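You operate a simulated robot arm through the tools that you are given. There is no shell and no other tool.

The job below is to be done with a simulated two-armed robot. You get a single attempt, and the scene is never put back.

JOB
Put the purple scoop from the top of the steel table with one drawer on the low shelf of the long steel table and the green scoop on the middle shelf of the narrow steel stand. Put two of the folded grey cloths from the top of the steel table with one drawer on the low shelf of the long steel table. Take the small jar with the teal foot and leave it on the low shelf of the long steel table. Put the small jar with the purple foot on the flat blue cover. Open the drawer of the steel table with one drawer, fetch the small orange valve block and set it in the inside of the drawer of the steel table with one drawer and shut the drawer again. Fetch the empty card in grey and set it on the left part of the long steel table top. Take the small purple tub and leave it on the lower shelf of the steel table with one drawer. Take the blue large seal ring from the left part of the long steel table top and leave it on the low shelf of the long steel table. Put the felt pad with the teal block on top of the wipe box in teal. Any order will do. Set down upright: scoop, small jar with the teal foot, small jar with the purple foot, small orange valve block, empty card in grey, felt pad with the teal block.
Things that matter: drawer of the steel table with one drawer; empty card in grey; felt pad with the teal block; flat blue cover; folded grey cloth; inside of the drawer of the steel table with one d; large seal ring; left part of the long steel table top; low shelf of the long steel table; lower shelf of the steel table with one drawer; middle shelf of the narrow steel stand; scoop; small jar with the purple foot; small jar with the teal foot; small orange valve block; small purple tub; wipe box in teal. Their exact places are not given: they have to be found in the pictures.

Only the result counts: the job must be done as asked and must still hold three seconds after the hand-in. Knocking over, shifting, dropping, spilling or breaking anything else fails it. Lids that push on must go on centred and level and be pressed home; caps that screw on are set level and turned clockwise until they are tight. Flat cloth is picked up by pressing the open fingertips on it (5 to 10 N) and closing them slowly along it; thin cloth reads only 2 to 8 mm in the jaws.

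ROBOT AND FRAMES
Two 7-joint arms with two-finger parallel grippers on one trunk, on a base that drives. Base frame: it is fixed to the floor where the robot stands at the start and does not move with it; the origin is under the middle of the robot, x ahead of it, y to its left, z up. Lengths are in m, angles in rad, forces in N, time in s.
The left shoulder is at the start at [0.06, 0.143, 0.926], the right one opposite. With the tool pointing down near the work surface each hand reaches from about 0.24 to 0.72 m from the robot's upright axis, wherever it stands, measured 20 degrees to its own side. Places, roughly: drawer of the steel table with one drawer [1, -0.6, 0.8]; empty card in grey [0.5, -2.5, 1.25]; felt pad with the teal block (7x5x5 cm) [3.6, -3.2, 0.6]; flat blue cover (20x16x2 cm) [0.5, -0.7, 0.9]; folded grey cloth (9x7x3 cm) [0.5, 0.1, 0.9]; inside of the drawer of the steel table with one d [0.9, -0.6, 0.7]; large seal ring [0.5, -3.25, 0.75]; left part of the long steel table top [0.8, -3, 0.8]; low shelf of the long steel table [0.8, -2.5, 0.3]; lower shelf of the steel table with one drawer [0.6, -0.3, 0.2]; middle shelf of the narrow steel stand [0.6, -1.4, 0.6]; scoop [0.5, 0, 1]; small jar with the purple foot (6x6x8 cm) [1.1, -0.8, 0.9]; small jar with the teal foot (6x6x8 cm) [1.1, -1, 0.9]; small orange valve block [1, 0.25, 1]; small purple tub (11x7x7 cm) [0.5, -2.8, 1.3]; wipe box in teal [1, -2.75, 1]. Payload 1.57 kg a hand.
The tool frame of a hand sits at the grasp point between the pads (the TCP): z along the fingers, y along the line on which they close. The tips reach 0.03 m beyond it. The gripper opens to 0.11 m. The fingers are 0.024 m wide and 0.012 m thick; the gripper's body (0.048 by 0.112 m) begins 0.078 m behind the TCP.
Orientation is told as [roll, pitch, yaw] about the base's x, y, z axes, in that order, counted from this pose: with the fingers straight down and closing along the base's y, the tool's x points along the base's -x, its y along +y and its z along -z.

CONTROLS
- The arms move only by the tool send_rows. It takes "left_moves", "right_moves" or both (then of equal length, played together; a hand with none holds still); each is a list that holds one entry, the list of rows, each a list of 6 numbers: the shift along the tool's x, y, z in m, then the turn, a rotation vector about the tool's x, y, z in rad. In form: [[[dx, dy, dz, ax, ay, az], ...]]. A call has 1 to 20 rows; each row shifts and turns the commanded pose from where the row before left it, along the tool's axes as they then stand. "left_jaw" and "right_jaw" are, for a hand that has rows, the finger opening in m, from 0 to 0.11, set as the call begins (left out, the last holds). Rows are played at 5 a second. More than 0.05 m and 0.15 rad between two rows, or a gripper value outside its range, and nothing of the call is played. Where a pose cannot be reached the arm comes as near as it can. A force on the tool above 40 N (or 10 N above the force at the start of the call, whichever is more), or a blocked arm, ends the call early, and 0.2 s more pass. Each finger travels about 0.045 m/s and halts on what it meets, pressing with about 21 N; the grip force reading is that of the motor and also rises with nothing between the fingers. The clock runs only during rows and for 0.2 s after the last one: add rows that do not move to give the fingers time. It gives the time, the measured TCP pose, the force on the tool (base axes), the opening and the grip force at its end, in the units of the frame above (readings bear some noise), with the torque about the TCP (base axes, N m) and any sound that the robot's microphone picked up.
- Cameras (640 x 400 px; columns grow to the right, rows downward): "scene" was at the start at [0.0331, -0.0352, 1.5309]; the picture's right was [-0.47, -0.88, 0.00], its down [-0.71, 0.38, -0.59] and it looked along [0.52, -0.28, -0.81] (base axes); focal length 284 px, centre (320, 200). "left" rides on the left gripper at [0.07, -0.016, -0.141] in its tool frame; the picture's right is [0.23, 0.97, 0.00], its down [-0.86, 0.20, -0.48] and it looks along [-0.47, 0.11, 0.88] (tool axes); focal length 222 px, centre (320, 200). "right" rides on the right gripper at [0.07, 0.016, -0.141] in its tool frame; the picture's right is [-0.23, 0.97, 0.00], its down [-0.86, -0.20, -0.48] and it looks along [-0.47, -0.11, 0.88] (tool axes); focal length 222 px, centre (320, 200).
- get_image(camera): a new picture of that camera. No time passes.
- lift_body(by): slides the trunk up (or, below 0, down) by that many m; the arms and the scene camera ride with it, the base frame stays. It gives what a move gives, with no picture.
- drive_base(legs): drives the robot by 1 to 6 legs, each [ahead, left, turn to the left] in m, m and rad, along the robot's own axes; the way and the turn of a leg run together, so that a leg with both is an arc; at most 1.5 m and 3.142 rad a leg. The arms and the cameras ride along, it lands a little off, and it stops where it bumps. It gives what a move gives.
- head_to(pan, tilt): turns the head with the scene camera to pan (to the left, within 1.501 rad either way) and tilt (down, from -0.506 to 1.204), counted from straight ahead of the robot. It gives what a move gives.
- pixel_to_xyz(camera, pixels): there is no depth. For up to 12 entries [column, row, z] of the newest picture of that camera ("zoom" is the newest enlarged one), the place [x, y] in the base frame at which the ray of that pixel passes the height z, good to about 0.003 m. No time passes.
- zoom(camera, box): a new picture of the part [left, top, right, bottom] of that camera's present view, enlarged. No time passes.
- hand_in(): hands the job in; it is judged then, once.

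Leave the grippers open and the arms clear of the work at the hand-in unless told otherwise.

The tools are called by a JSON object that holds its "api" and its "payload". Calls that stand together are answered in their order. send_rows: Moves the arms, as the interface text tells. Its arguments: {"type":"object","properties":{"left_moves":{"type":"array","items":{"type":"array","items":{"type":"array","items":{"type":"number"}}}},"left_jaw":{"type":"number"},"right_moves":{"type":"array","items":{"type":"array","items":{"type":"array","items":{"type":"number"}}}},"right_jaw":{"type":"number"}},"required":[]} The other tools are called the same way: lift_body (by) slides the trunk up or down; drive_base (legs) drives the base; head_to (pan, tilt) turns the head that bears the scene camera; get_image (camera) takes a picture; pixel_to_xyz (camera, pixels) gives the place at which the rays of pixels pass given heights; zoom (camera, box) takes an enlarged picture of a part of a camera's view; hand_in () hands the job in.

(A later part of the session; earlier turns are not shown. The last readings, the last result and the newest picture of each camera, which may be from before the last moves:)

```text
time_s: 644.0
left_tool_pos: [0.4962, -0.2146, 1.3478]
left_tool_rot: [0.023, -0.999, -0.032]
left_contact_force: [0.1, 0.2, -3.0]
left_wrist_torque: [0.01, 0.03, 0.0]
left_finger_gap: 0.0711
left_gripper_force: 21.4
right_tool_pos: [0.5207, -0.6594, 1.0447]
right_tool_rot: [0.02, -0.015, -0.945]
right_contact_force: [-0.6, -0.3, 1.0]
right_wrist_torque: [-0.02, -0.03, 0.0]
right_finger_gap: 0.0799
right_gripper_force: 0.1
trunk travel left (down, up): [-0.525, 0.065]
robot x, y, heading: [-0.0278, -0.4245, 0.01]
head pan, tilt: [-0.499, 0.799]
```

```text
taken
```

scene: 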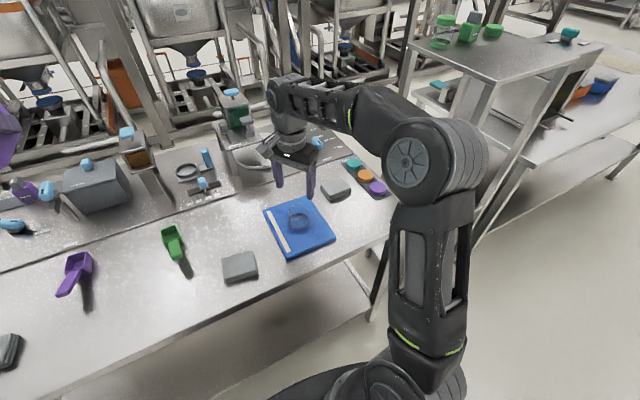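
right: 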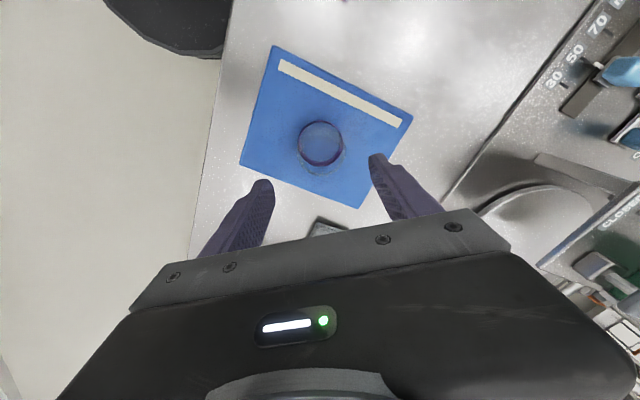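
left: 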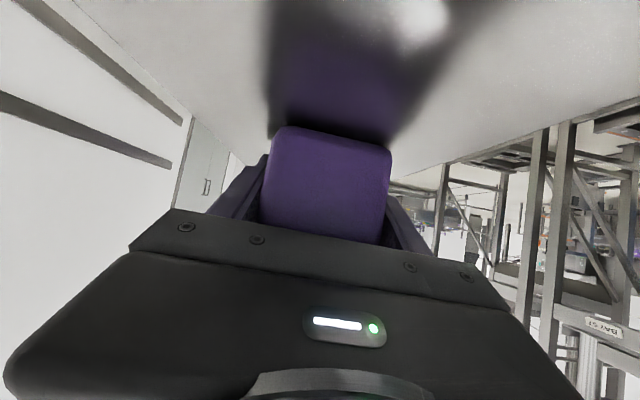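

Purple jar is on the cover. Now the tub: back off 0.45 m, lower the trunk fully, and view the low shelf of this table.

{"api": "drive_base", "payload": {"legs": [[-0.45, 0, 0]]}}

{"api": "lift_body", "payload": {"by": -0.4}}

{"api": "lift_body", "payload": {"by": -0.12}}

{"api": "head_to", "payload": {"pan": 0.0, "tilt": 0.6}}

{"api": "get_image", "payload": {"camera": "scene"}}

```text
time_s: 646.7
left_tool_pos: [0.0464, -0.2183, 1.3485]
left_tool_rot: [0.022, -1.0, -0.034]
left_contact_force: [-0.5, -0.1, -2.5]
left_wrist_torque: [-0.03, -0.01, 0.02]
left_finger_gap: 0.071
left_gripper_force: 21.4
right_tool_pos: [0.0683, -0.664, 1.0443]
right_tool_rot: [0.021, -0.014, -0.949]
right_contact_force: [0.1, -0.5, 0.5]
right_wrist_torque: [-0.01, -0.01, 0.01]
right_finger_gap: 0.0801
right_gripper_force: 0.1
trunk travel left (down, up): [-0.525, 0.065]
robot x, y, heading: [-0.4755, -0.4269, 0.006]
head pan, tilt: [-0.499, 0.799]
```

```text
time_s: 650.5
left_tool_pos: [0.0464, -0.219, 0.9469]
left_tool_rot: [0.023, -1.0, -0.035]
left_contact_force: [0.1, 0.3, -2.9]
left_wrist_torque: [0.01, 0.02, -0.03]
left_finger_gap: 0.0712
left_gripper_force: 21.4
right_tool_pos: [0.0691, -0.6634, 0.6439]
right_tool_rot: [0.021, -0.017, -0.949]
right_contact_force: [0.0, -0.7, -0.2]
right_wrist_torque: [0.0, 0.04, -0.06]
right_finger_gap: 0.0801
right_gripper_force: 0.1
trunk travel left (down, up): [-0.125, 0.465]
robot x, y, heading: [-0.4767, -0.4299, 0.007]
head pan, tilt: [-0.499, 0.799]
```

```text
time_s: 652.0
left_tool_pos: [0.0454, -0.2188, 0.8276]
left_tool_rot: [0.023, -1.0, -0.035]
left_contact_force: [-0.2, 0.4, -3.4]
left_wrist_torque: [0.02, 0.02, -0.05]
left_finger_gap: 0.0712
left_gripper_force: 21.1
right_tool_pos: [0.068, -0.6647, 0.5228]
right_tool_rot: [0.021, -0.015, -0.949]
right_contact_force: [-0.4, -1.1, -0.3]
right_wrist_torque: [-0.01, 0.01, 0.01]
right_finger_gap: 0.08
right_gripper_force: 0.1
trunk travel left (down, up): [-0.005, 0.585]
robot x, y, heading: [-0.4771, -0.4273, 0.004]
head pan, tilt: [-0.499, 0.799]
```

```text
time_s: 653.0
left_tool_pos: [0.0457, -0.2181, 0.8268]
left_tool_rot: [0.021, -0.998, -0.035]
left_contact_force: [0.4, -0.7, -2.8]
left_wrist_torque: [-0.01, 0.03, 0.02]
left_finger_gap: 0.0713
left_gripper_force: 20.4
right_tool_pos: [0.0685, -0.6645, 0.5228]
right_tool_rot: [0.021, -0.016, -0.949]
right_contact_force: [-1.2, 0.3, -0.2]
right_wrist_torque: [0.0, 0.02, 0.03]
right_finger_gap: 0.0803
right_gripper_force: 0.0
trunk travel left (down, up): [-0.005, 0.585]
robot x, y, heading: [-0.4769, -0.4261, 0.002]
head pan, tilt: [0.0, 0.6]
```

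```text
taken
```

scene: 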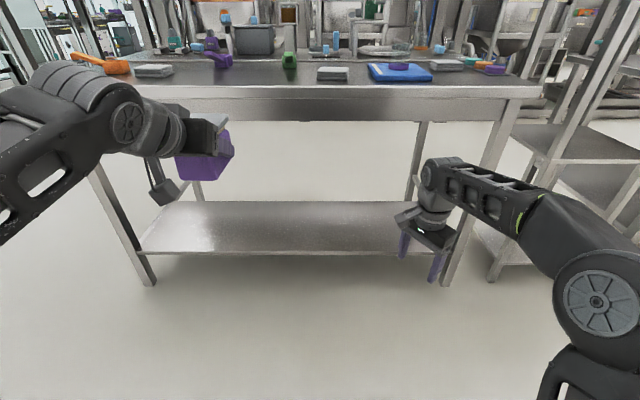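

The low shelf is clear. Read its near edge.

{"api": "pixel_to_xyz", "payload": {"camera": "scene", "pixels": [[300, 253, 0.15], [300, 253, 0.18], [300, 253, 0.2], [300, 253, 0.22], [148, 286, 0.0], [447, 285, 0.0], [300, 203, 0.2], [140, 253, 0.2], [455, 252, 0.2]]}}

{"api": "get_image", "payload": {"camera": "right"}}

```text
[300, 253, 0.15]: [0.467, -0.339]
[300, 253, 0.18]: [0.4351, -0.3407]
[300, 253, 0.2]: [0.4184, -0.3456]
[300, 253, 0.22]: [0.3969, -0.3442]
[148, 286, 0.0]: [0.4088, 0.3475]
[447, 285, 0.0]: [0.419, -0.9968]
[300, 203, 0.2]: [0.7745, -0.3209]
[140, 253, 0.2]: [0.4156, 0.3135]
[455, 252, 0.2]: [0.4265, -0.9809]
```

```text
taken
```

right: 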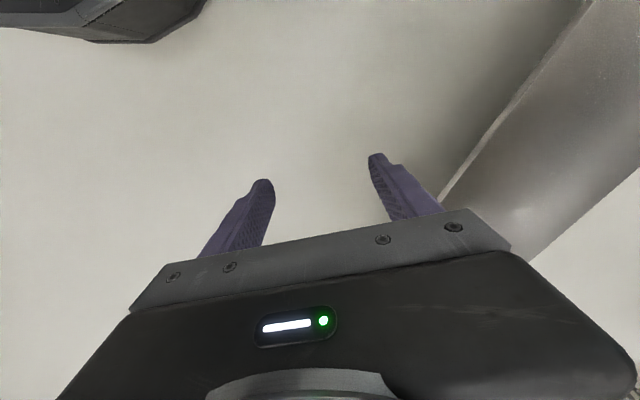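

Shelf edge x≈0.41, z≈0.205. Test lowering the left hand in front of the table, 25 cm at pitch −1.0.

{"api": "send_rows", "payload": {"left_moves": [[[0.04, 0, 0.0257, 0, 0, 0], [0.04, 0, 0.0257, 0, 0, 0], [0.04, 0, 0.0257, 0, 0, 0], [0.04, 0, 0.0257, 0, 0, 0], [0.04, 0, 0.0257, 0, 0, 0], [0.04, 0, 0.0257, 0, 0, 0], [0, 0, 0, 0, 0, 0]]]}}

```text
time_s: 654.6
left_tool_pos: [0.0472, -0.2158, 0.5437]
left_tool_rot: [0.023, -1.0, -0.038]
left_contact_force: [0.4, 0.8, -3.5]
left_wrist_torque: [0.0, 0.02, -0.02]
left_finger_gap: 0.0713
left_gripper_force: 20.6
right_tool_pos: [0.0692, -0.6641, 0.5242]
right_tool_rot: [0.022, -0.015, -0.949]
right_contact_force: [0.7, 0.4, -0.4]
right_wrist_torque: [-0.01, -0.03, 0.02]
right_finger_gap: 0.0799
right_gripper_force: 0.0
trunk travel left (down, up): [-0.005, 0.585]
robot x, y, heading: [-0.4758, -0.4253, 0.004]
head pan, tilt: [0.0, 0.6]
```

Good, still within reach. Continue 20 cm more, moving forward 5 cm.

{"api": "send_rows", "payload": {"left_moves": [[[0.034, 0, 0.0325, 0, 0, 0], [0.034, 0, 0.0325, 0, 0, 0], [0.034, 0, 0.0325, 0, 0, 0], [0.034, 0, 0.0325, 0, 0, 0], [0, 0, 0, 0, 0, 0]]]}}

{"api": "get_image", "payload": {"camera": "scene"}}

```text
time_s: 655.8
left_tool_pos: [0.0815, -0.2155, 0.3579]
left_tool_rot: [0.022, -0.998, -0.035]
left_contact_force: [-0.8, 0.0, -2.3]
left_wrist_torque: [0.02, -0.02, -0.02]
left_finger_gap: 0.0713
left_gripper_force: 21.3
right_tool_pos: [0.0698, -0.6633, 0.5232]
right_tool_rot: [0.022, -0.017, -0.948]
right_contact_force: [0.3, 0.4, 0.0]
right_wrist_torque: [0.01, 0.0, -0.01]
right_finger_gap: 0.0802
right_gripper_force: 0.1
trunk travel left (down, up): [-0.005, 0.585]
robot x, y, heading: [-0.4777, -0.4262, 0.005]
head pan, tilt: [0.0, 0.6]
```

```text
taken
```

scene: 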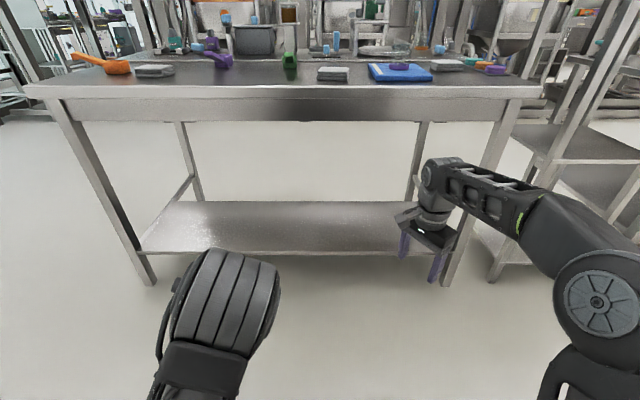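

{"api": "send_rows", "payload": {"left_moves": [[[0.028, 0, 0.018, 0, 0, 0], [0.028, 0, 0.018, 0, 0, 0], [0, 0, 0, 0, 0, 0]]]}}

{"api": "get_image", "payload": {"camera": "left"}}

```text
time_s: 656.6
left_tool_pos: [0.0825, -0.2136, 0.2908]
left_tool_rot: [0.023, -1.0, -0.034]
left_contact_force: [0.1, 0.0, -3.4]
left_wrist_torque: [0.0, 0.02, 0.0]
left_finger_gap: 0.0712
left_gripper_force: 21.6
right_tool_pos: [0.0692, -0.6632, 0.5244]
right_tool_rot: [0.021, -0.017, -0.95]
right_contact_force: [-1.1, -0.1, -0.1]
right_wrist_torque: [0.0, 0.03, 0.02]
right_finger_gap: 0.0799
right_gripper_force: 0.0
trunk travel left (down, up): [-0.005, 0.585]
robot x, y, heading: [-0.4798, -0.4284, 0.003]
head pan, tilt: [0.0, 0.6]
```

```text
taken
```

left: 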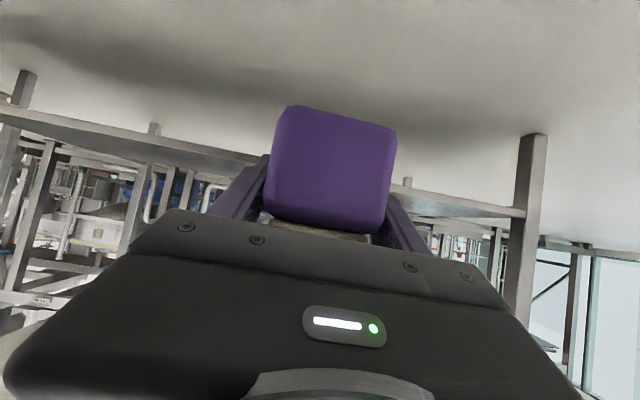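

Tub bottom at ≈0.262, fine. Before driving in, retract the right hand close to the body.

{"api": "send_rows", "payload": {"right_moves": [[[0.0117, -0.0378, 0, 0, 0, 0], [0.0117, -0.0378, 0, 0, 0, 0], [0.0117, -0.0378, 0, 0, 0, 0], [0.0117, -0.0378, 0, 0, 0, 0], [0.0117, -0.0378, 0, 0, 0, 0], [0.0117, -0.0378, 0, 0, 0, 0], [0.0117, -0.0378, 0, 0, 0, 0], [0, 0, 0, 0, 0, 0]]]}}

{"api": "drive_base", "payload": {"legs": [[0.4, 0, 0]]}}

{"api": "get_image", "payload": {"camera": "scene"}}

{"api": "get_image", "payload": {"camera": "left"}}

```text
time_s: 658.4
left_tool_pos: [0.0804, -0.2118, 0.2906]
left_tool_rot: [0.022, -0.999, -0.034]
left_contact_force: [0.6, -1.0, -3.8]
left_wrist_torque: [0.01, -0.04, -0.01]
left_finger_gap: 0.0712
left_gripper_force: 21.4
right_tool_pos: [-0.1953, -0.7502, 0.5152]
right_tool_rot: [0.022, -0.015, -0.949]
right_contact_force: [-0.7, 1.1, 0.0]
right_wrist_torque: [0.01, -0.01, 0.01]
right_finger_gap: 0.0801
right_gripper_force: 0.1
trunk travel left (down, up): [-0.005, 0.585]
robot x, y, heading: [-0.476, -0.4265, -0.0]
head pan, tilt: [0.0, 0.6]
```

```text
time_s: 660.9
left_tool_pos: [0.4883, -0.2142, 0.2906]
left_tool_rot: [0.024, -0.998, -0.039]
left_contact_force: [-0.2, -0.1, -3.2]
left_wrist_torque: [0.01, 0.03, 0.01]
left_finger_gap: 0.0709
left_gripper_force: 20.9
right_tool_pos: [0.2109, -0.7501, 0.5153]
right_tool_rot: [0.02, -0.014, -0.953]
right_contact_force: [0.0, 0.3, 0.7]
right_wrist_torque: [0.01, 0.03, 0.01]
right_finger_gap: 0.0801
right_gripper_force: 0.0
trunk travel left (down, up): [-0.005, 0.585]
robot x, y, heading: [-0.0702, -0.4225, 0.003]
head pan, tilt: [0.0, 0.6]
```

```text
taken
```

scene: 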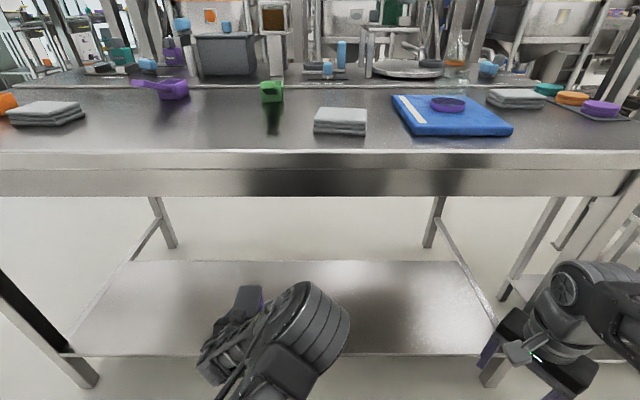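

```text
taken
```

left: 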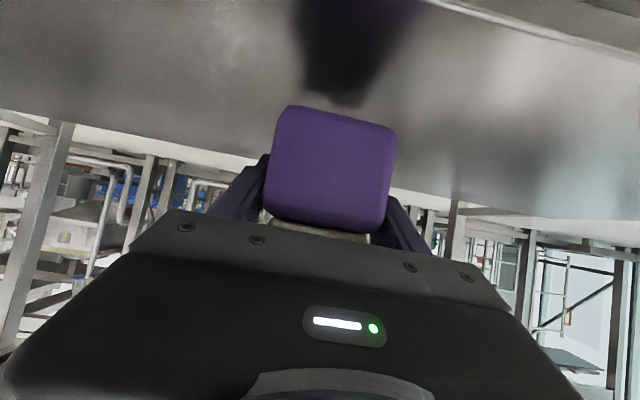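

Tub is over the shelf. Lower 45 mm and 3 cm further in, then small steps.

{"api": "send_rows", "payload": {"left_moves": [[[0.0072, 0, 0.0165, 0, 0, 0], [0.0072, 0, 0.0165, 0, 0, 0], [0.0072, 0, 0.0165, 0, 0, 0], [0, 0, 0, 0, 0, 0]]]}}

{"api": "send_rows", "payload": {"left_moves": [[[0.0034, 0, 0.0022, 0, 0, 0], [0.0034, 0, 0.0022, 0, 0, 0], [0, 0, 0, 0, 0, 0]]]}}

{"api": "get_image", "payload": {"camera": "left"}}

```text
time_s: 661.9
left_tool_pos: [0.5114, -0.2271, 0.2637]
left_tool_rot: [0.025, -1.0, -0.038]
left_contact_force: [-3.3, 1.6, 5.5]
left_wrist_torque: [-0.22, -0.46, 0.02]
left_finger_gap: 0.0712
left_gripper_force: 21.2
left hand out of reach, approached as far as the arm can: row 2, 3
right_tool_pos: [0.2105, -0.7509, 0.5153]
right_tool_rot: [0.019, -0.014, -0.952]
right_contact_force: [-0.6, 0.3, -0.5]
right_wrist_torque: [-0.03, 0.04, 0.02]
right_finger_gap: 0.0802
right_gripper_force: 0.0
trunk travel left (down, up): [-0.005, 0.585]
robot x, y, heading: [-0.0768, -0.4271, 0.002]
head pan, tilt: [0.0, 0.6]
```

```text
time_s: 662.7
left_tool_pos: [0.5099, -0.232, 0.2592]
left_tool_rot: [0.026, -0.997, -0.039]
left_contact_force: [0.6, 1.8, 3.5]
left_wrist_torque: [-0.12, -0.21, 0.11]
left_finger_gap: 0.0709
left_gripper_force: 20.7
left hand out of reach, approached as far as the arm can: row 2
right_tool_pos: [0.2102, -0.7511, 0.5161]
right_tool_rot: [0.019, -0.016, -0.955]
right_contact_force: [0.6, -0.3, -0.1]
right_wrist_torque: [0.04, 0.0, 0.0]
right_finger_gap: 0.0802
right_gripper_force: 0.0
trunk travel left (down, up): [-0.005, 0.585]
robot x, y, heading: [-0.0702, -0.4235, -0.005]
head pan, tilt: [0.0, 0.6]
```

```text
taken
```

left: 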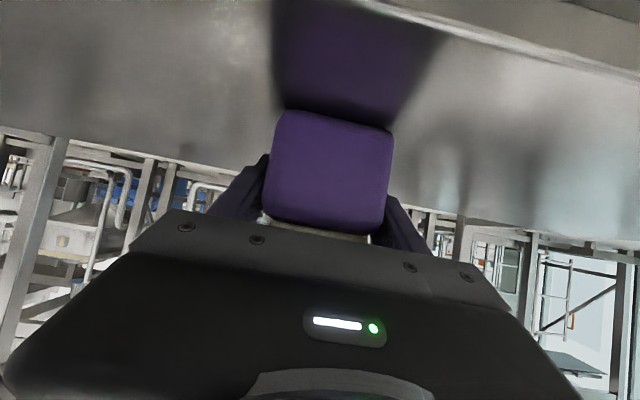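

The tub seems to touch (5 N). Press a few mm lower with the trunk to verify.

{"api": "lift_body", "payload": {"by": -0.003}}

{"api": "zoom", "payload": {"camera": "left", "box": [220, 60, 440, 250]}}

```text
time_s: 663.2
left_tool_pos: [0.5112, -0.2322, 0.2578]
left_tool_rot: [0.027, -0.999, -0.039]
left_contact_force: [-1.6, 1.8, 15.0]
left_wrist_torque: [-0.07, 0.54, -0.05]
left_finger_gap: 0.0714
left_gripper_force: 21.0
right_tool_pos: [0.2115, -0.751, 0.5135]
right_tool_rot: [0.022, -0.017, -0.952]
right_contact_force: [0.2, 0.8, -0.1]
right_wrist_torque: [0.02, 0.0, -0.01]
right_finger_gap: 0.0801
right_gripper_force: 0.0
trunk travel left (down, up): [-0.002, 0.588]
robot x, y, heading: [-0.0738, -0.4244, 0.004]
head pan, tilt: [0.0, 0.6]
```

```text
2.11 times, centred on (330, 155) of left
```

zoom: 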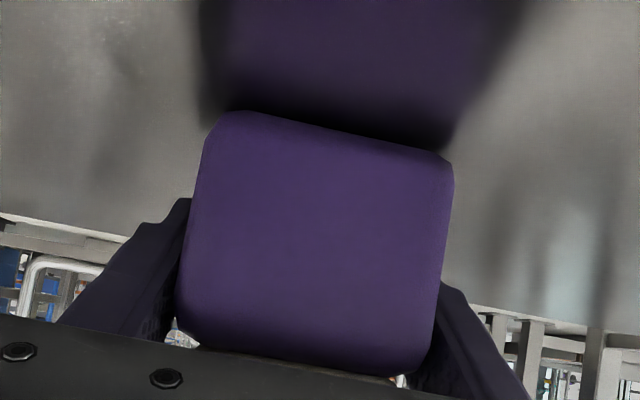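

Resting on the shelf (15 N). Open to 0.1, raise 5 mm and back out with the base.

{"api": "send_rows", "payload": {"left_moves": [[[0, 0, 0, 0, 0, 0], [0, 0, 0, 0, 0, 0], [0, 0, 0, 0, 0, 0], [0, 0, 0, 0, 0, 0]]], "left_jaw": 0.1}}

{"api": "lift_body", "payload": {"by": 0.006}}

{"api": "get_image", "payload": {"camera": "left"}}

{"api": "drive_base", "payload": {"legs": [[-0.2, 0, 0]]}}

{"api": "get_image", "payload": {"camera": "left"}}

{"api": "get_image", "payload": {"camera": "scene"}}

```text
time_s: 664.2
left_tool_pos: [0.5099, -0.2327, 0.2559]
left_tool_rot: [0.026, -0.998, -0.038]
left_contact_force: [-0.1, -0.6, 0.7]
left_wrist_torque: [-0.02, 0.0, 0.01]
left_finger_gap: 0.1004
left_gripper_force: 0.1
right_tool_pos: [0.2094, -0.7511, 0.5122]
right_tool_rot: [0.021, -0.016, -0.953]
right_contact_force: [-0.4, 0.7, 0.2]
right_wrist_torque: [0.02, 0.03, 0.01]
right_finger_gap: 0.0802
right_gripper_force: 0.0
trunk travel left (down, up): [-0.002, 0.588]
robot x, y, heading: [-0.0689, -0.4271, 0.001]
head pan, tilt: [0.0, 0.6]
```

```text
time_s: 664.8
left_tool_pos: [0.5104, -0.2325, 0.2608]
left_tool_rot: [0.027, -0.999, -0.038]
left_contact_force: [-0.1, 0.1, 0.8]
left_wrist_torque: [-0.02, 0.01, 0.01]
left_finger_gap: 0.0999
left_gripper_force: 0.0
right_tool_pos: [0.21, -0.7515, 0.5189]
right_tool_rot: [0.02, -0.016, -0.954]
right_contact_force: [0.4, -0.7, -0.1]
right_wrist_torque: [0.0, 0.0, 0.0]
right_finger_gap: 0.0798
right_gripper_force: 0.0
trunk travel left (down, up): [-0.008, 0.582]
robot x, y, heading: [-0.0742, -0.4228, 0.001]
head pan, tilt: [0.0, 0.6]
```

```text
taken
```

left: 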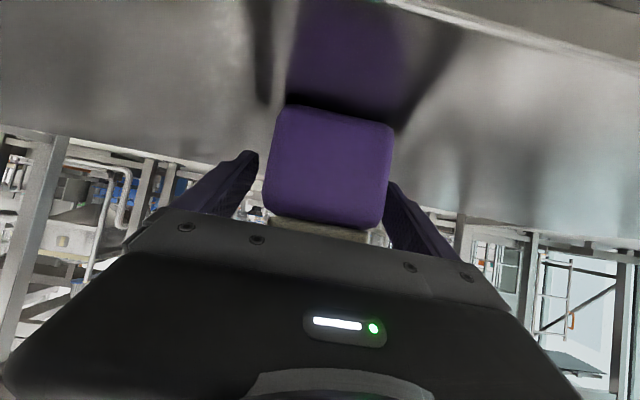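

```text
time_s: 666.4
left_tool_pos: [0.3129, -0.2305, 0.2621]
left_tool_rot: [0.025, -0.999, -0.038]
left_contact_force: [-1.1, 0.1, -0.3]
left_wrist_torque: [-0.01, 0.02, -0.01]
left_finger_gap: 0.1001
left_gripper_force: 0.1
right_tool_pos: [0.0144, -0.7514, 0.5185]
right_tool_rot: [0.021, -0.016, -0.953]
right_contact_force: [0.4, -0.5, 0.0]
right_wrist_torque: [-0.01, 0.0, 0.0]
right_finger_gap: 0.0801
right_gripper_force: 0.0
trunk travel left (down, up): [-0.008, 0.582]
robot x, y, heading: [-0.2662, -0.4257, -0.0]
head pan, tilt: [0.0, 0.6]
```

```text
taken
```

left: 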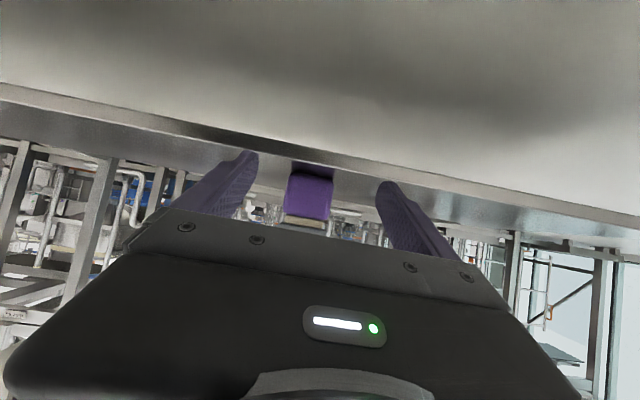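

```text
taken
```

scene: 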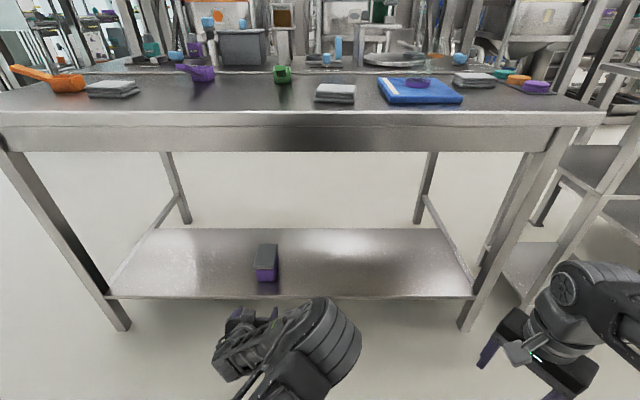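

The tub stands on the lower shelf. Now the scoops: raise the trunk, bring the hands to a 45° pose and look at the table.

{"api": "drive_base", "payload": {"legs": [[-0.15, 0, 0]]}}

{"api": "lift_body", "payload": {"by": 0.4}}

{"api": "lift_body", "payload": {"by": 0.12}}

{"api": "send_rows", "payload": {"left_moves": [[[-0.04, 0, -0.025, 0, 0.071, 0], [-0.04, 0, -0.025, 0, 0.071, 0], [-0.04, 0, -0.025, 0, 0.071, 0], [-0.035, 0, -0.03, 0, 0, 0], [-0.035, 0, -0.03, 0, 0, 0], [-0.035, 0, -0.03, 0, 0, 0], [-0.035, 0, -0.03, 0, 0, 0], [0, 0, 0, 0, 0, 0], [0, 0, 0, 0, 0, 0], [0, 0, 0, 0, 0, 0]]], "right_moves": [[[0, 0, 0, 0, 0, -0.136], [0, 0, 0, 0, 0, -0.136], [0, 0, 0, 0, 0, -0.136], [0, 0, 0, 0, 0, -0.136], [0, 0, 0, 0, 0, -0.136], [0, 0, 0, 0, 0, -0.136], [0, 0, 0, 0, 0, -0.136], [0, 0, 0, 0, 0, 0], [0, 0, 0, 0, 0, 0], [0, 0, 0, 0, 0, 0]]]}}

{"api": "head_to", "payload": {"pan": 0.25, "tilt": 0.75}}

{"api": "get_image", "payload": {"camera": "scene"}}

```text
time_s: 667.7
left_tool_pos: [0.1645, -0.2327, 0.2611]
left_tool_rot: [0.025, -0.997, -0.04]
left_contact_force: [-0.5, 0.2, 0.8]
left_wrist_torque: [0.0, 0.01, 0.01]
left_finger_gap: 0.0999
left_gripper_force: 0.1
right_tool_pos: [-0.1327, -0.7513, 0.5184]
right_tool_rot: [0.019, -0.016, -0.953]
right_contact_force: [0.3, -0.1, 1.3]
right_wrist_torque: [-0.02, -0.02, 0.02]
right_finger_gap: 0.0798
right_gripper_force: 0.1
trunk travel left (down, up): [-0.008, 0.582]
robot x, y, heading: [-0.4167, -0.4266, -0.001]
head pan, tilt: [0.0, 0.6]
```

```text
time_s: 671.5
left_tool_pos: [0.1666, -0.2321, 0.6625]
left_tool_rot: [0.026, -0.998, -0.039]
left_contact_force: [0.7, -0.1, -0.2]
left_wrist_torque: [0.0, 0.0, 0.01]
left_finger_gap: 0.1002
left_gripper_force: 0.1
right_tool_pos: [-0.1341, -0.7516, 0.9193]
right_tool_rot: [0.022, -0.017, -0.953]
right_contact_force: [0.8, 0.2, 0.3]
right_wrist_torque: [-0.01, -0.01, -0.01]
right_finger_gap: 0.0797
right_gripper_force: 0.1
trunk travel left (down, up): [-0.408, 0.182]
robot x, y, heading: [-0.4185, -0.4233, -0.002]
head pan, tilt: [0.0, 0.6]
```

```text
time_s: 673.0
left_tool_pos: [0.1646, -0.2323, 0.7817]
left_tool_rot: [0.026, -0.999, -0.039]
left_contact_force: [-0.1, 1.6, -0.2]
left_wrist_torque: [0.0, -0.02, 0.02]
left_finger_gap: 0.0999
left_gripper_force: 0.1
right_tool_pos: [-0.1333, -0.7509, 1.0384]
right_tool_rot: [0.02, -0.016, -0.953]
right_contact_force: [0.7, 1.6, 0.3]
right_wrist_torque: [-0.01, -0.02, 0.03]
right_finger_gap: 0.0798
right_gripper_force: 0.0
trunk travel left (down, up): [-0.528, 0.062]
robot x, y, heading: [-0.414, -0.4279, 0.004]
head pan, tilt: [0.0, 0.6]
```

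```text
time_s: 675.2
left_tool_pos: [0.1921, -0.2378, 1.1046]
left_tool_rot: [0.021, -0.786, -0.03]
left_contact_force: [0.2, -0.2, -0.7]
left_wrist_torque: [0.0, -0.04, -0.02]
left_finger_gap: 0.0999
left_gripper_force: 0.0
right_tool_pos: [-0.1341, -0.7513, 1.0391]
right_tool_rot: [-0.001, -0.028, -0.002]
right_contact_force: [-0.5, 0.1, -0.5]
right_wrist_torque: [0.0, 0.02, -0.01]
right_finger_gap: 0.0799
right_gripper_force: 0.1
trunk travel left (down, up): [-0.528, 0.062]
robot x, y, heading: [-0.4131, -0.4268, 0.0]
head pan, tilt: [0.0, 0.6]
```

```text
time_s: 676.0
left_tool_pos: [0.192, -0.2362, 1.1048]
left_tool_rot: [0.019, -0.785, -0.032]
left_contact_force: [-0.3, 0.6, 0.2]
left_wrist_torque: [0.03, -0.03, 0.01]
left_finger_gap: 0.0998
left_gripper_force: 0.1
right_tool_pos: [-0.1336, -0.7499, 1.0386]
right_tool_rot: [0.001, -0.026, -0.002]
right_contact_force: [0.0, 0.1, -0.7]
right_wrist_torque: [-0.01, 0.0, 0.01]
right_finger_gap: 0.0799
right_gripper_force: 0.0
trunk travel left (down, up): [-0.528, 0.062]
robot x, y, heading: [-0.4152, -0.4302, 0.0]
head pan, tilt: [0.25, 0.75]
```

```text
taken
```

scene: 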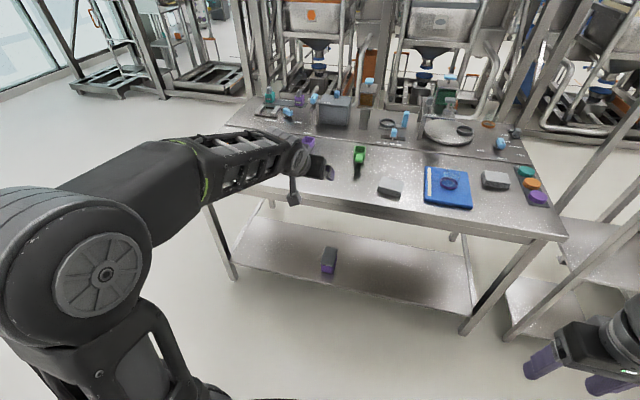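

Shift left 0.17 m so the left hand faces the purple scoop, and look with the left camera.

{"api": "drive_base", "payload": {"legs": [[0.1, 0.17, 0]]}}

{"api": "get_image", "payload": {"camera": "left"}}

{"api": "head_to", "payload": {"pan": -0.15, "tilt": 0.75}}

{"api": "get_image", "payload": {"camera": "scene"}}

```text
time_s: 677.6
left_tool_pos: [0.2904, -0.0684, 1.1055]
left_tool_rot: [0.017, -0.784, -0.03]
left_contact_force: [0.8, 0.4, 0.1]
left_wrist_torque: [-0.01, -0.01, -0.03]
left_finger_gap: 0.0998
left_gripper_force: 0.1
right_tool_pos: [-0.0365, -0.5837, 1.0396]
right_tool_rot: [-0.003, -0.025, -0.002]
right_contact_force: [-0.1, -0.2, -0.3]
right_wrist_torque: [-0.04, 0.0, 0.04]
right_finger_gap: 0.0798
right_gripper_force: 0.0
trunk travel left (down, up): [-0.528, 0.062]
robot x, y, heading: [-0.3176, -0.2641, 0.001]
head pan, tilt: [0.25, 0.75]
```

```text
taken
```

left: 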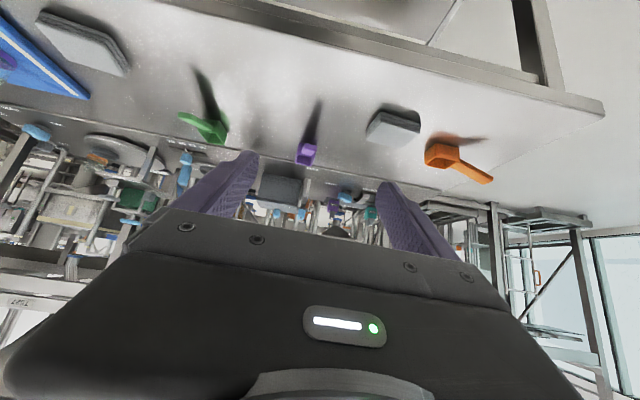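

```text
time_s: 678.5
left_tool_pos: [0.2899, -0.0687, 1.1045]
left_tool_rot: [0.019, -0.786, -0.032]
left_contact_force: [-0.3, 0.6, -0.2]
left_wrist_torque: [-0.02, 0.0, 0.01]
left_finger_gap: 0.1
left_gripper_force: 0.1
right_tool_pos: [-0.0352, -0.5857, 1.0388]
right_tool_rot: [0.001, -0.025, -0.001]
right_contact_force: [-0.4, 0.4, 0.0]
right_wrist_torque: [0.03, -0.01, -0.01]
right_finger_gap: 0.08
right_gripper_force: 0.1
trunk travel left (down, up): [-0.528, 0.062]
robot x, y, heading: [-0.3152, -0.2647, -0.005]
head pan, tilt: [-0.15, 0.75]
```

```text
taken
```

scene: 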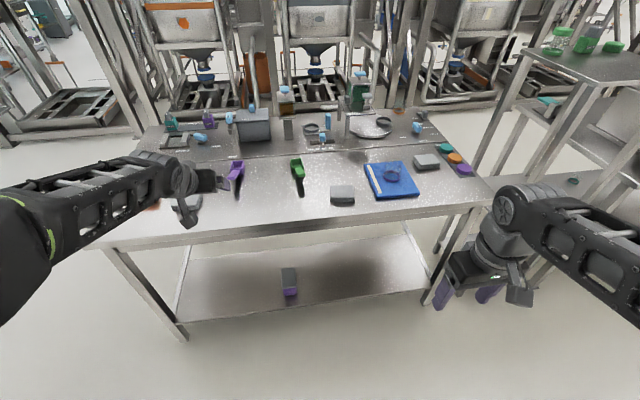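

{"api": "zoom", "payload": {"camera": "left", "box": [150, 70, 350, 195]}}

{"api": "zoom", "payload": {"camera": "scene", "box": [205, 140, 333, 220]}}

{"api": "pixel_to_xyz", "payload": {"camera": "zoom", "pixels": [[150, 110, 0.9], [155, 195, 0.9], [160, 130, 0.9], [455, 110, 0.9], [480, 200, 0.9], [460, 130, 0.9], [150, 110, 0.87], [455, 110, 0.87]]}}

```text
3.20 times, centred on (250, 132) of left
```

zoom: 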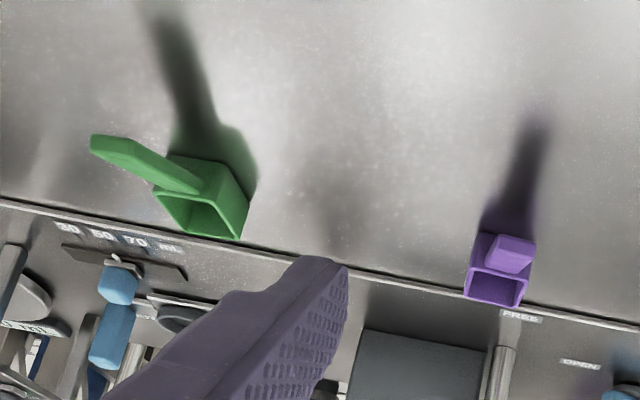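

```text
5.00 times, centred on (269, 180) of scene
```

zoom: 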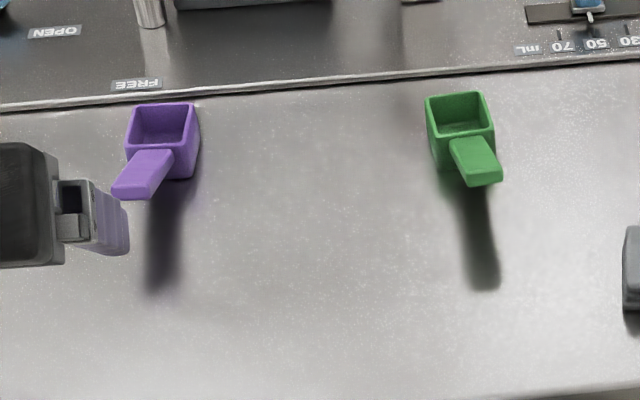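

```text
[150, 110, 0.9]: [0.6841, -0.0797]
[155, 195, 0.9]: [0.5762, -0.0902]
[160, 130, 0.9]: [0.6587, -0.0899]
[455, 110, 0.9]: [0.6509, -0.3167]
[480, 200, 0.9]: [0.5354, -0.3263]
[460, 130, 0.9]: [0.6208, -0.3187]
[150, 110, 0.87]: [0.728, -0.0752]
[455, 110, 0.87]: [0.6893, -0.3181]
```

The scoops stand on cubic bowls with handles rising toward me. Triangulate the handle ends: purple in left (311,149) and scene (233.5,178); green in left (180,115)/(183,…) and scene (300,175).

{"api": "pixel_to_xyz", "payload": {"camera": "left", "pixels": [[311, 148.7, 0.88], [311, 148.7, 0.9], [311, 148.7, 0.92], [311, 148.7, 0.94], [304, 163, 0.88], [304, 163, 0.9], [180, 114, 0.9], [180, 114, 0.92], [180, 114, 0.94]]}}

{"api": "pixel_to_xyz", "payload": {"camera": "scene", "pixels": [[232, 178.5, 0.88], [232, 178.5, 0.9], [232, 178.5, 0.92], [232, 178.5, 0.94], [237, 165, 0.9], [302.5, 175.5, 0.9], [302.5, 175.5, 0.92], [302.5, 175.5, 0.94], [297, 164, 0.9]]}}

```text
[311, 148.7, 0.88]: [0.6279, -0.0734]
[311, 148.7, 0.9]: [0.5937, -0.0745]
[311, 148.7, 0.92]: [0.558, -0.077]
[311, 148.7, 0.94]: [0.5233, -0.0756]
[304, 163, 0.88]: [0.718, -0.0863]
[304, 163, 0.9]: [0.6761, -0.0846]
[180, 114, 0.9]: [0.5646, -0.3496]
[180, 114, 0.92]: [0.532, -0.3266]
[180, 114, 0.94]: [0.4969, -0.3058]
```

```text
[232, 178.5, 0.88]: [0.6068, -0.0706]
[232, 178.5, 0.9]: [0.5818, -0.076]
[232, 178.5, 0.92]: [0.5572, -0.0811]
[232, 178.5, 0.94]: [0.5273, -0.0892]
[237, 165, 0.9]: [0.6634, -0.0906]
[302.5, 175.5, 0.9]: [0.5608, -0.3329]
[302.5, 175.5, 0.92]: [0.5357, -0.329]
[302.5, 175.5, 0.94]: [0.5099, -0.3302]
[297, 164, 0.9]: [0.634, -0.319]
```

Purple handle: end at (0.557, −0.079, 0.92), bowl ≈(0.663,−0.09); green handle end (0.534, −0.328, 0.92), bowl ≈(0.634,−0.319). I take the purple one with the left hand at 45°, gripping mid-handle. Drive ahead 0.3 m.

{"api": "drive_base", "payload": {"legs": [[0.3, 0, 0]]}}

{"api": "send_rows", "payload": {"left_moves": [[[0.03, -0.005, 0.035, 0, 0, 0], [0.03, -0.004, 0.035, 0, 0, 0], [0.025, -0.003, 0.03, 0, 0, 0], [0, 0, 0, 0, 0, 0]]], "left_jaw": 0.055}}

{"api": "get_image", "payload": {"camera": "left"}}

{"api": "zoom", "payload": {"camera": "left", "box": [240, 60, 400, 200]}}

```text
time_s: 680.5
left_tool_pos: [0.5922, -0.0691, 1.1038]
left_tool_rot: [0.02, -0.785, -0.032]
left_contact_force: [0.5, 0.1, 0.2]
left_wrist_torque: [0.01, 0.03, 0.02]
left_finger_gap: 0.1001
left_gripper_force: 0.0
right_tool_pos: [0.2675, -0.584, 1.0386]
right_tool_rot: [-0.001, -0.026, 0.001]
right_contact_force: [0.5, -0.2, -0.7]
right_wrist_torque: [-0.02, 0.04, 0.03]
right_finger_gap: 0.08
right_gripper_force: 0.1
trunk travel left (down, up): [-0.528, 0.062]
robot x, y, heading: [-0.0114, -0.2618, 0.004]
head pan, tilt: [-0.15, 0.75]
```

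```text
time_s: 681.5
left_tool_pos: [0.6009, -0.0768, 0.974]
left_tool_rot: [0.021, -0.785, -0.029]
left_contact_force: [0.0, 1.0, -0.1]
left_wrist_torque: [0.01, 0.03, 0.0]
left_finger_gap: 0.055
left_gripper_force: 0.1
right_tool_pos: [0.2655, -0.5851, 1.0384]
right_tool_rot: [0.0, -0.026, -0.001]
right_contact_force: [0.2, 0.0, -0.2]
right_wrist_torque: [0.02, 0.02, -0.01]
right_finger_gap: 0.0801
right_gripper_force: 0.1
trunk travel left (down, up): [-0.528, 0.062]
robot x, y, heading: [-0.0147, -0.2585, 0.003]
head pan, tilt: [-0.15, 0.75]
```

```text
taken
```

left: 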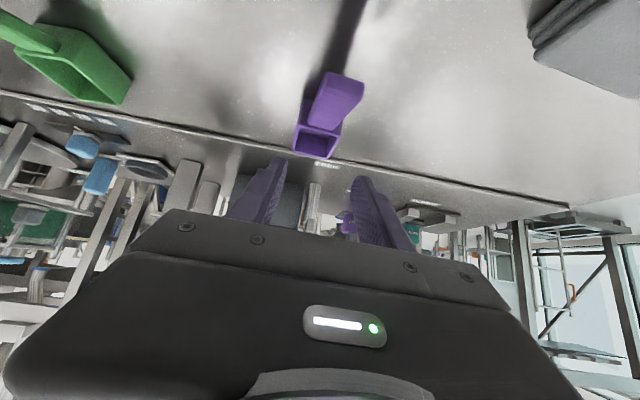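

```text
2.86 times, centred on (320, 130) of left
```

zoom: 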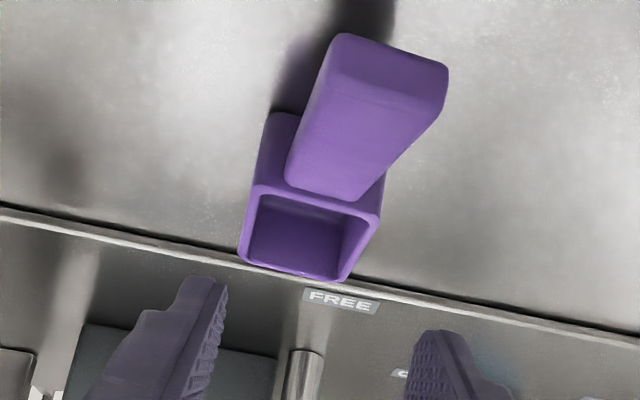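

{"api": "pixel_to_xyz", "payload": {"camera": "left", "pixels": [[334, 105, 0.91], [334, 105, 0.9], [325, 122, 0.9], [344, 84, 0.92], [326, 100, 0.915], [350, 108, 0.915]]}}

```text
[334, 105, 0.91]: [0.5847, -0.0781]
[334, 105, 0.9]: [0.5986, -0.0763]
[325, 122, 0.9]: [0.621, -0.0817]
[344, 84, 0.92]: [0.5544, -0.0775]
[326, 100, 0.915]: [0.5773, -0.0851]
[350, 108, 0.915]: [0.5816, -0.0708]
```

Handle mid at (0.59, −0.078). Descend 6 cm onto it and close.

{"api": "send_rows", "payload": {"left_moves": [[[0.0155, -0.0007, 0.0137, 0, 0, 0], [0.0155, -0.0007, 0.0137, 0, 0, 0], [0.0155, -0.0007, 0.0137, 0, 0, 0], [0, 0, 0, 0, 0, 0]]]}}

{"api": "zoom", "payload": {"camera": "left", "box": [220, 90, 420, 215]}}

```text
time_s: 682.5
left_tool_pos: [0.6, -0.0795, 0.9119]
left_tool_rot: [0.019, -0.785, -0.031]
left_contact_force: [0.2, 0.5, 0.6]
left_wrist_torque: [-0.01, 0.03, 0.01]
left_finger_gap: 0.0552
left_gripper_force: 0.1
right_tool_pos: [0.2658, -0.5835, 1.0398]
right_tool_rot: [0.002, -0.027, -0.001]
right_contact_force: [-0.1, -0.6, -0.5]
right_wrist_torque: [-0.02, 0.04, -0.06]
right_finger_gap: 0.0802
right_gripper_force: 0.0
trunk travel left (down, up): [-0.528, 0.062]
robot x, y, heading: [-0.0157, -0.2627, -0.0]
head pan, tilt: [-0.15, 0.75]
```

```text
3.20 times, centred on (320, 152) of left
```

zoom: 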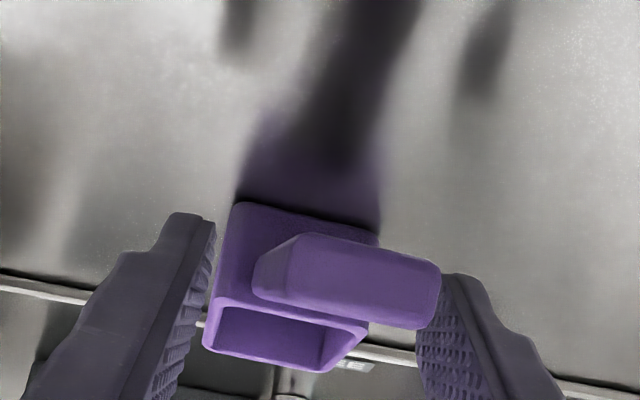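

The handle lies between the fingers. Close.

{"api": "send_rows", "payload": {"left_moves": [[[0, 0, 0, 0, 0, 0], [0, 0, 0, 0, 0, 0], [0, 0, 0, 0, 0, 0], [0, 0, 0, 0, 0, 0], [0, 0, 0, 0, 0, 0]]], "left_jaw": 0.0}}

{"api": "zoom", "payload": {"camera": "left", "box": [220, 90, 420, 215]}}

```text
time_s: 683.7
left_tool_pos: [0.5996, -0.0798, 0.9137]
left_tool_rot: [0.021, -0.785, -0.031]
left_contact_force: [0.2, -0.2, 1.1]
left_wrist_torque: [0.0, 0.0, 0.0]
left_finger_gap: 0.0271
left_gripper_force: 20.6
right_tool_pos: [0.2662, -0.5842, 1.039]
right_tool_rot: [-0.001, -0.027, 0.001]
right_contact_force: [0.0, -0.1, -0.1]
right_wrist_torque: [-0.01, -0.01, 0.04]
right_finger_gap: 0.0801
right_gripper_force: 0.1
trunk travel left (down, up): [-0.528, 0.062]
robot x, y, heading: [-0.018, -0.261, 0.005]
head pan, tilt: [-0.15, 0.75]
```

```text
3.20 times, centred on (320, 152) of left
```

zoom: 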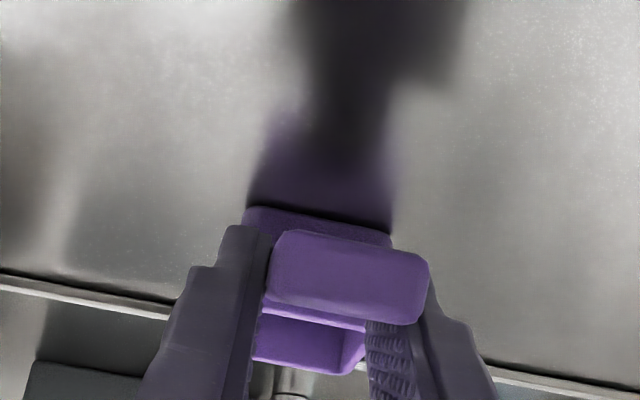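

Gripped at 0.027. Lift 15 cm.

{"api": "send_rows", "payload": {"left_moves": [[[-0.0141, 0, -0.0141, 0, 0, 0], [-0.0247, 0, -0.0247, 0, 0, 0], [-0.0318, 0, -0.0318, 0, 0, 0], [-0.0318, 0, -0.0318, 0, 0, 0], [0, 0, 0, 0, 0, 0]]]}}

{"api": "get_image", "payload": {"camera": "left"}}

{"api": "get_image", "payload": {"camera": "scene"}}

```text
time_s: 684.9
left_tool_pos: [0.5977, -0.0822, 1.0576]
left_tool_rot: [0.018, -0.784, -0.03]
left_contact_force: [-0.1, -0.3, -0.8]
left_wrist_torque: [0.01, 0.03, 0.02]
left_finger_gap: 0.0276
left_gripper_force: 20.4
right_tool_pos: [0.266, -0.5843, 1.0388]
right_tool_rot: [0.001, -0.026, 0.001]
right_contact_force: [-0.7, 0.3, 0.2]
right_wrist_torque: [0.03, 0.02, -0.06]
right_finger_gap: 0.0799
right_gripper_force: 0.0
trunk travel left (down, up): [-0.528, 0.062]
robot x, y, heading: [-0.0126, -0.2576, 0.003]
head pan, tilt: [-0.15, 0.75]
```

```text
taken
```

left: 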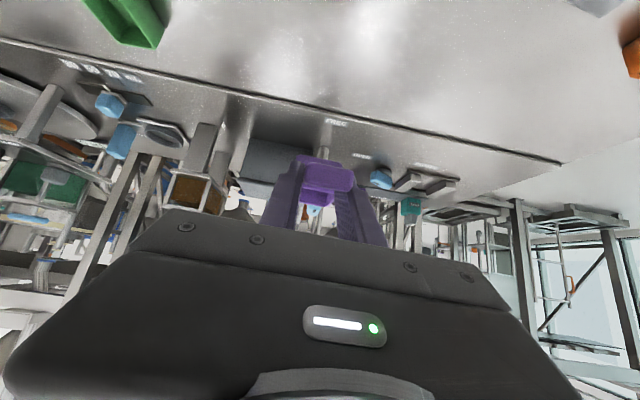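

```text
taken
```

scene: 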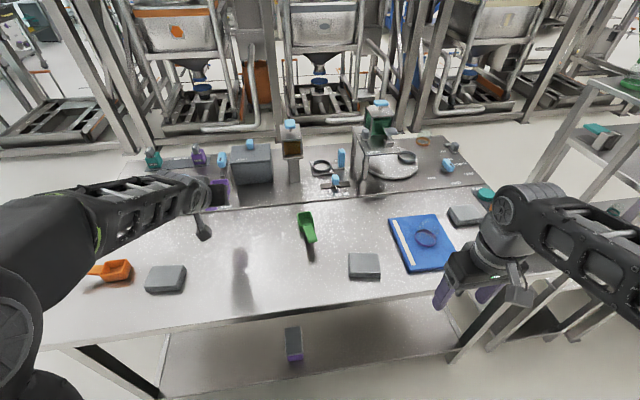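

Purple scoop is up. Shift left 0.125 m and bring the right hand forward at 45° over the green scoop's handle.

{"api": "drive_base", "payload": {"legs": [[0, 0.125, 0]]}}

{"api": "send_rows", "payload": {"right_moves": [[[-0.044, 0.022, 0, 0, 0, 0], [-0.044, 0.022, 0, 0, 0, 0], [-0.044, 0.022, 0, 0, 0, 0], [-0.044, 0.022, 0, 0, 0, 0], [-0.044, 0.022, 0, 0, -0.126, 0], [-0.044, 0.022, 0, 0, -0.126, 0], [0, 0, 0, 0, -0.126, 0], [0, 0, 0, 0, -0.126, 0], [0, 0, 0, 0, -0.126, 0], [0, 0, 0, 0, -0.126, 0], [0, 0, 0, 0, 0, 0]]], "right_jaw": 0.055}}

{"api": "get_image", "payload": {"camera": "right"}}

{"api": "get_image", "payload": {"camera": "scene"}}

```text
time_s: 686.2
left_tool_pos: [0.6004, 0.0412, 1.058]
left_tool_rot: [0.018, -0.786, -0.031]
left_contact_force: [0.7, 0.4, -0.3]
left_wrist_torque: [-0.06, 0.04, -0.01]
left_finger_gap: 0.0274
left_gripper_force: 20.8
right_tool_pos: [0.2655, -0.4602, 1.0394]
right_tool_rot: [-0.003, -0.026, 0.0]
right_contact_force: [0.8, -0.2, 0.7]
right_wrist_torque: [-0.06, 0.0, -0.03]
right_finger_gap: 0.0801
right_gripper_force: 0.1
trunk travel left (down, up): [-0.528, 0.062]
robot x, y, heading: [-0.0157, -0.1362, 0.003]
head pan, tilt: [-0.15, 0.75]
```

```text
time_s: 688.6
left_tool_pos: [0.5982, 0.0387, 1.0585]
left_tool_rot: [0.019, -0.785, -0.031]
left_contact_force: [-0.5, -0.4, -1.4]
left_wrist_torque: [0.0, 0.06, 0.01]
left_finger_gap: 0.0275
left_gripper_force: 21.1
right_tool_pos: [0.5286, -0.3324, 1.0508]
right_tool_rot: [0.001, -0.783, -0.004]
right_contact_force: [-0.3, 0.7, 0.4]
right_wrist_torque: [-0.01, -0.03, -0.02]
right_finger_gap: 0.055
right_gripper_force: 0.1
trunk travel left (down, up): [-0.528, 0.062]
robot x, y, heading: [-0.0166, -0.138, -0.002]
head pan, tilt: [-0.15, 0.75]
```

```text
taken
```

right: 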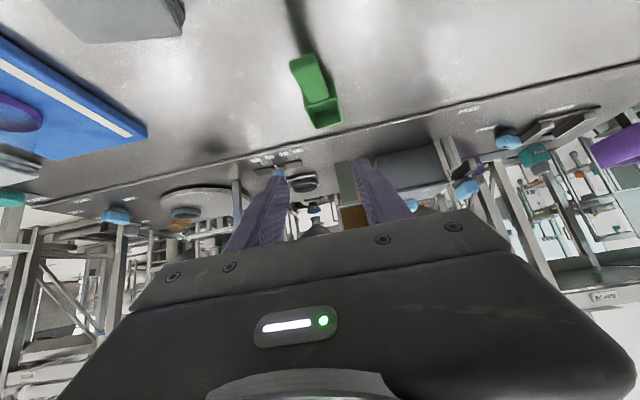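

```text
taken
```

scene: 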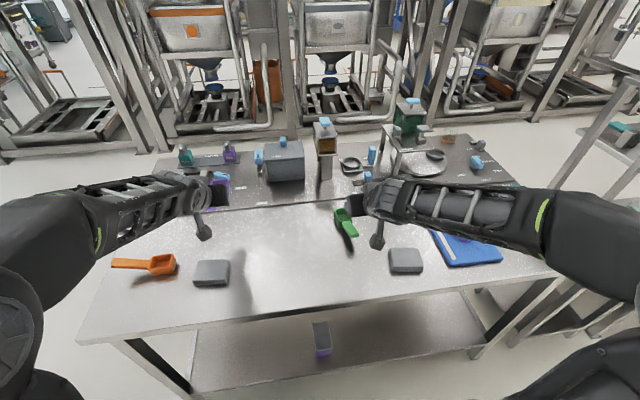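

{"api": "zoom", "payload": {"camera": "right", "box": [260, 40, 380, 140]}}

{"api": "pixel_to_xyz", "payload": {"camera": "right", "pixels": [[305, 66, 0.92], [311, 82, 0.91], [317, 96, 0.9], [302, 84, 0.91], [322, 80, 0.91]]}}

```text
4.00 times, centred on (320, 90) of right
```

zoom: 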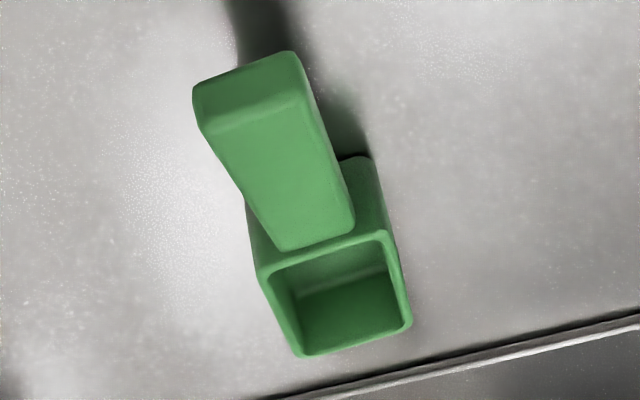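

```text
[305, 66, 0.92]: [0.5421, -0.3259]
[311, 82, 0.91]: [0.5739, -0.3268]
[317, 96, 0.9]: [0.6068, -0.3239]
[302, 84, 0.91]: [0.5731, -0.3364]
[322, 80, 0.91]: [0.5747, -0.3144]
```

Green handle mid ≈(0.58, −0.3265, 0.91). Advance along the fingers to it.

{"api": "send_rows", "payload": {"right_moves": [[[0.0116, 0.006, 0.0277, 0, 0, 0], [0.0116, 0, 0.0277, 0, 0, 0], [0.0116, 0, 0.0277, 0, 0, 0], [0.0116, 0, 0.0277, 0, 0, 0], [0.0116, 0, 0.0277, 0, 0, 0], [0, 0, 0, 0, 0, 0]]]}}

{"api": "zoom", "payload": {"camera": "right", "box": [220, 90, 420, 215]}}

```text
time_s: 690.0
left_tool_pos: [0.599, 0.0398, 1.0584]
left_tool_rot: [0.019, -0.785, -0.03]
left_contact_force: [0.7, -0.9, -0.6]
left_wrist_torque: [0.0, 0.04, 0.01]
left_finger_gap: 0.0274
left_gripper_force: 20.7
right_tool_pos: [0.5856, -0.3261, 0.9123]
right_tool_rot: [0.001, -0.785, -0.002]
right_contact_force: [0.4, 0.0, 0.2]
right_wrist_torque: [-0.03, -0.02, 0.01]
right_finger_gap: 0.0548
right_gripper_force: 0.0
trunk travel left (down, up): [-0.528, 0.062]
robot x, y, heading: [-0.0175, -0.1389, -0.003]
head pan, tilt: [-0.15, 0.75]
```

```text
3.20 times, centred on (320, 152) of right
```

zoom: 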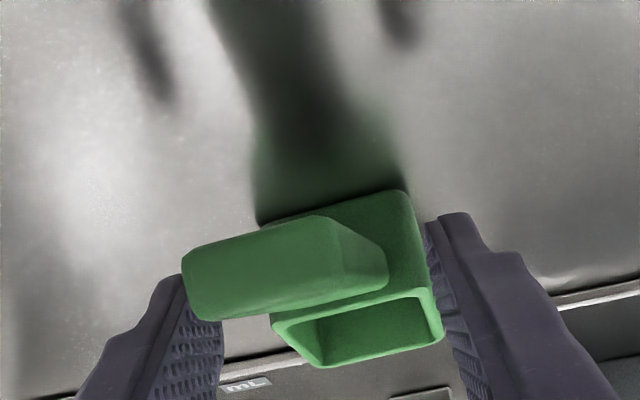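

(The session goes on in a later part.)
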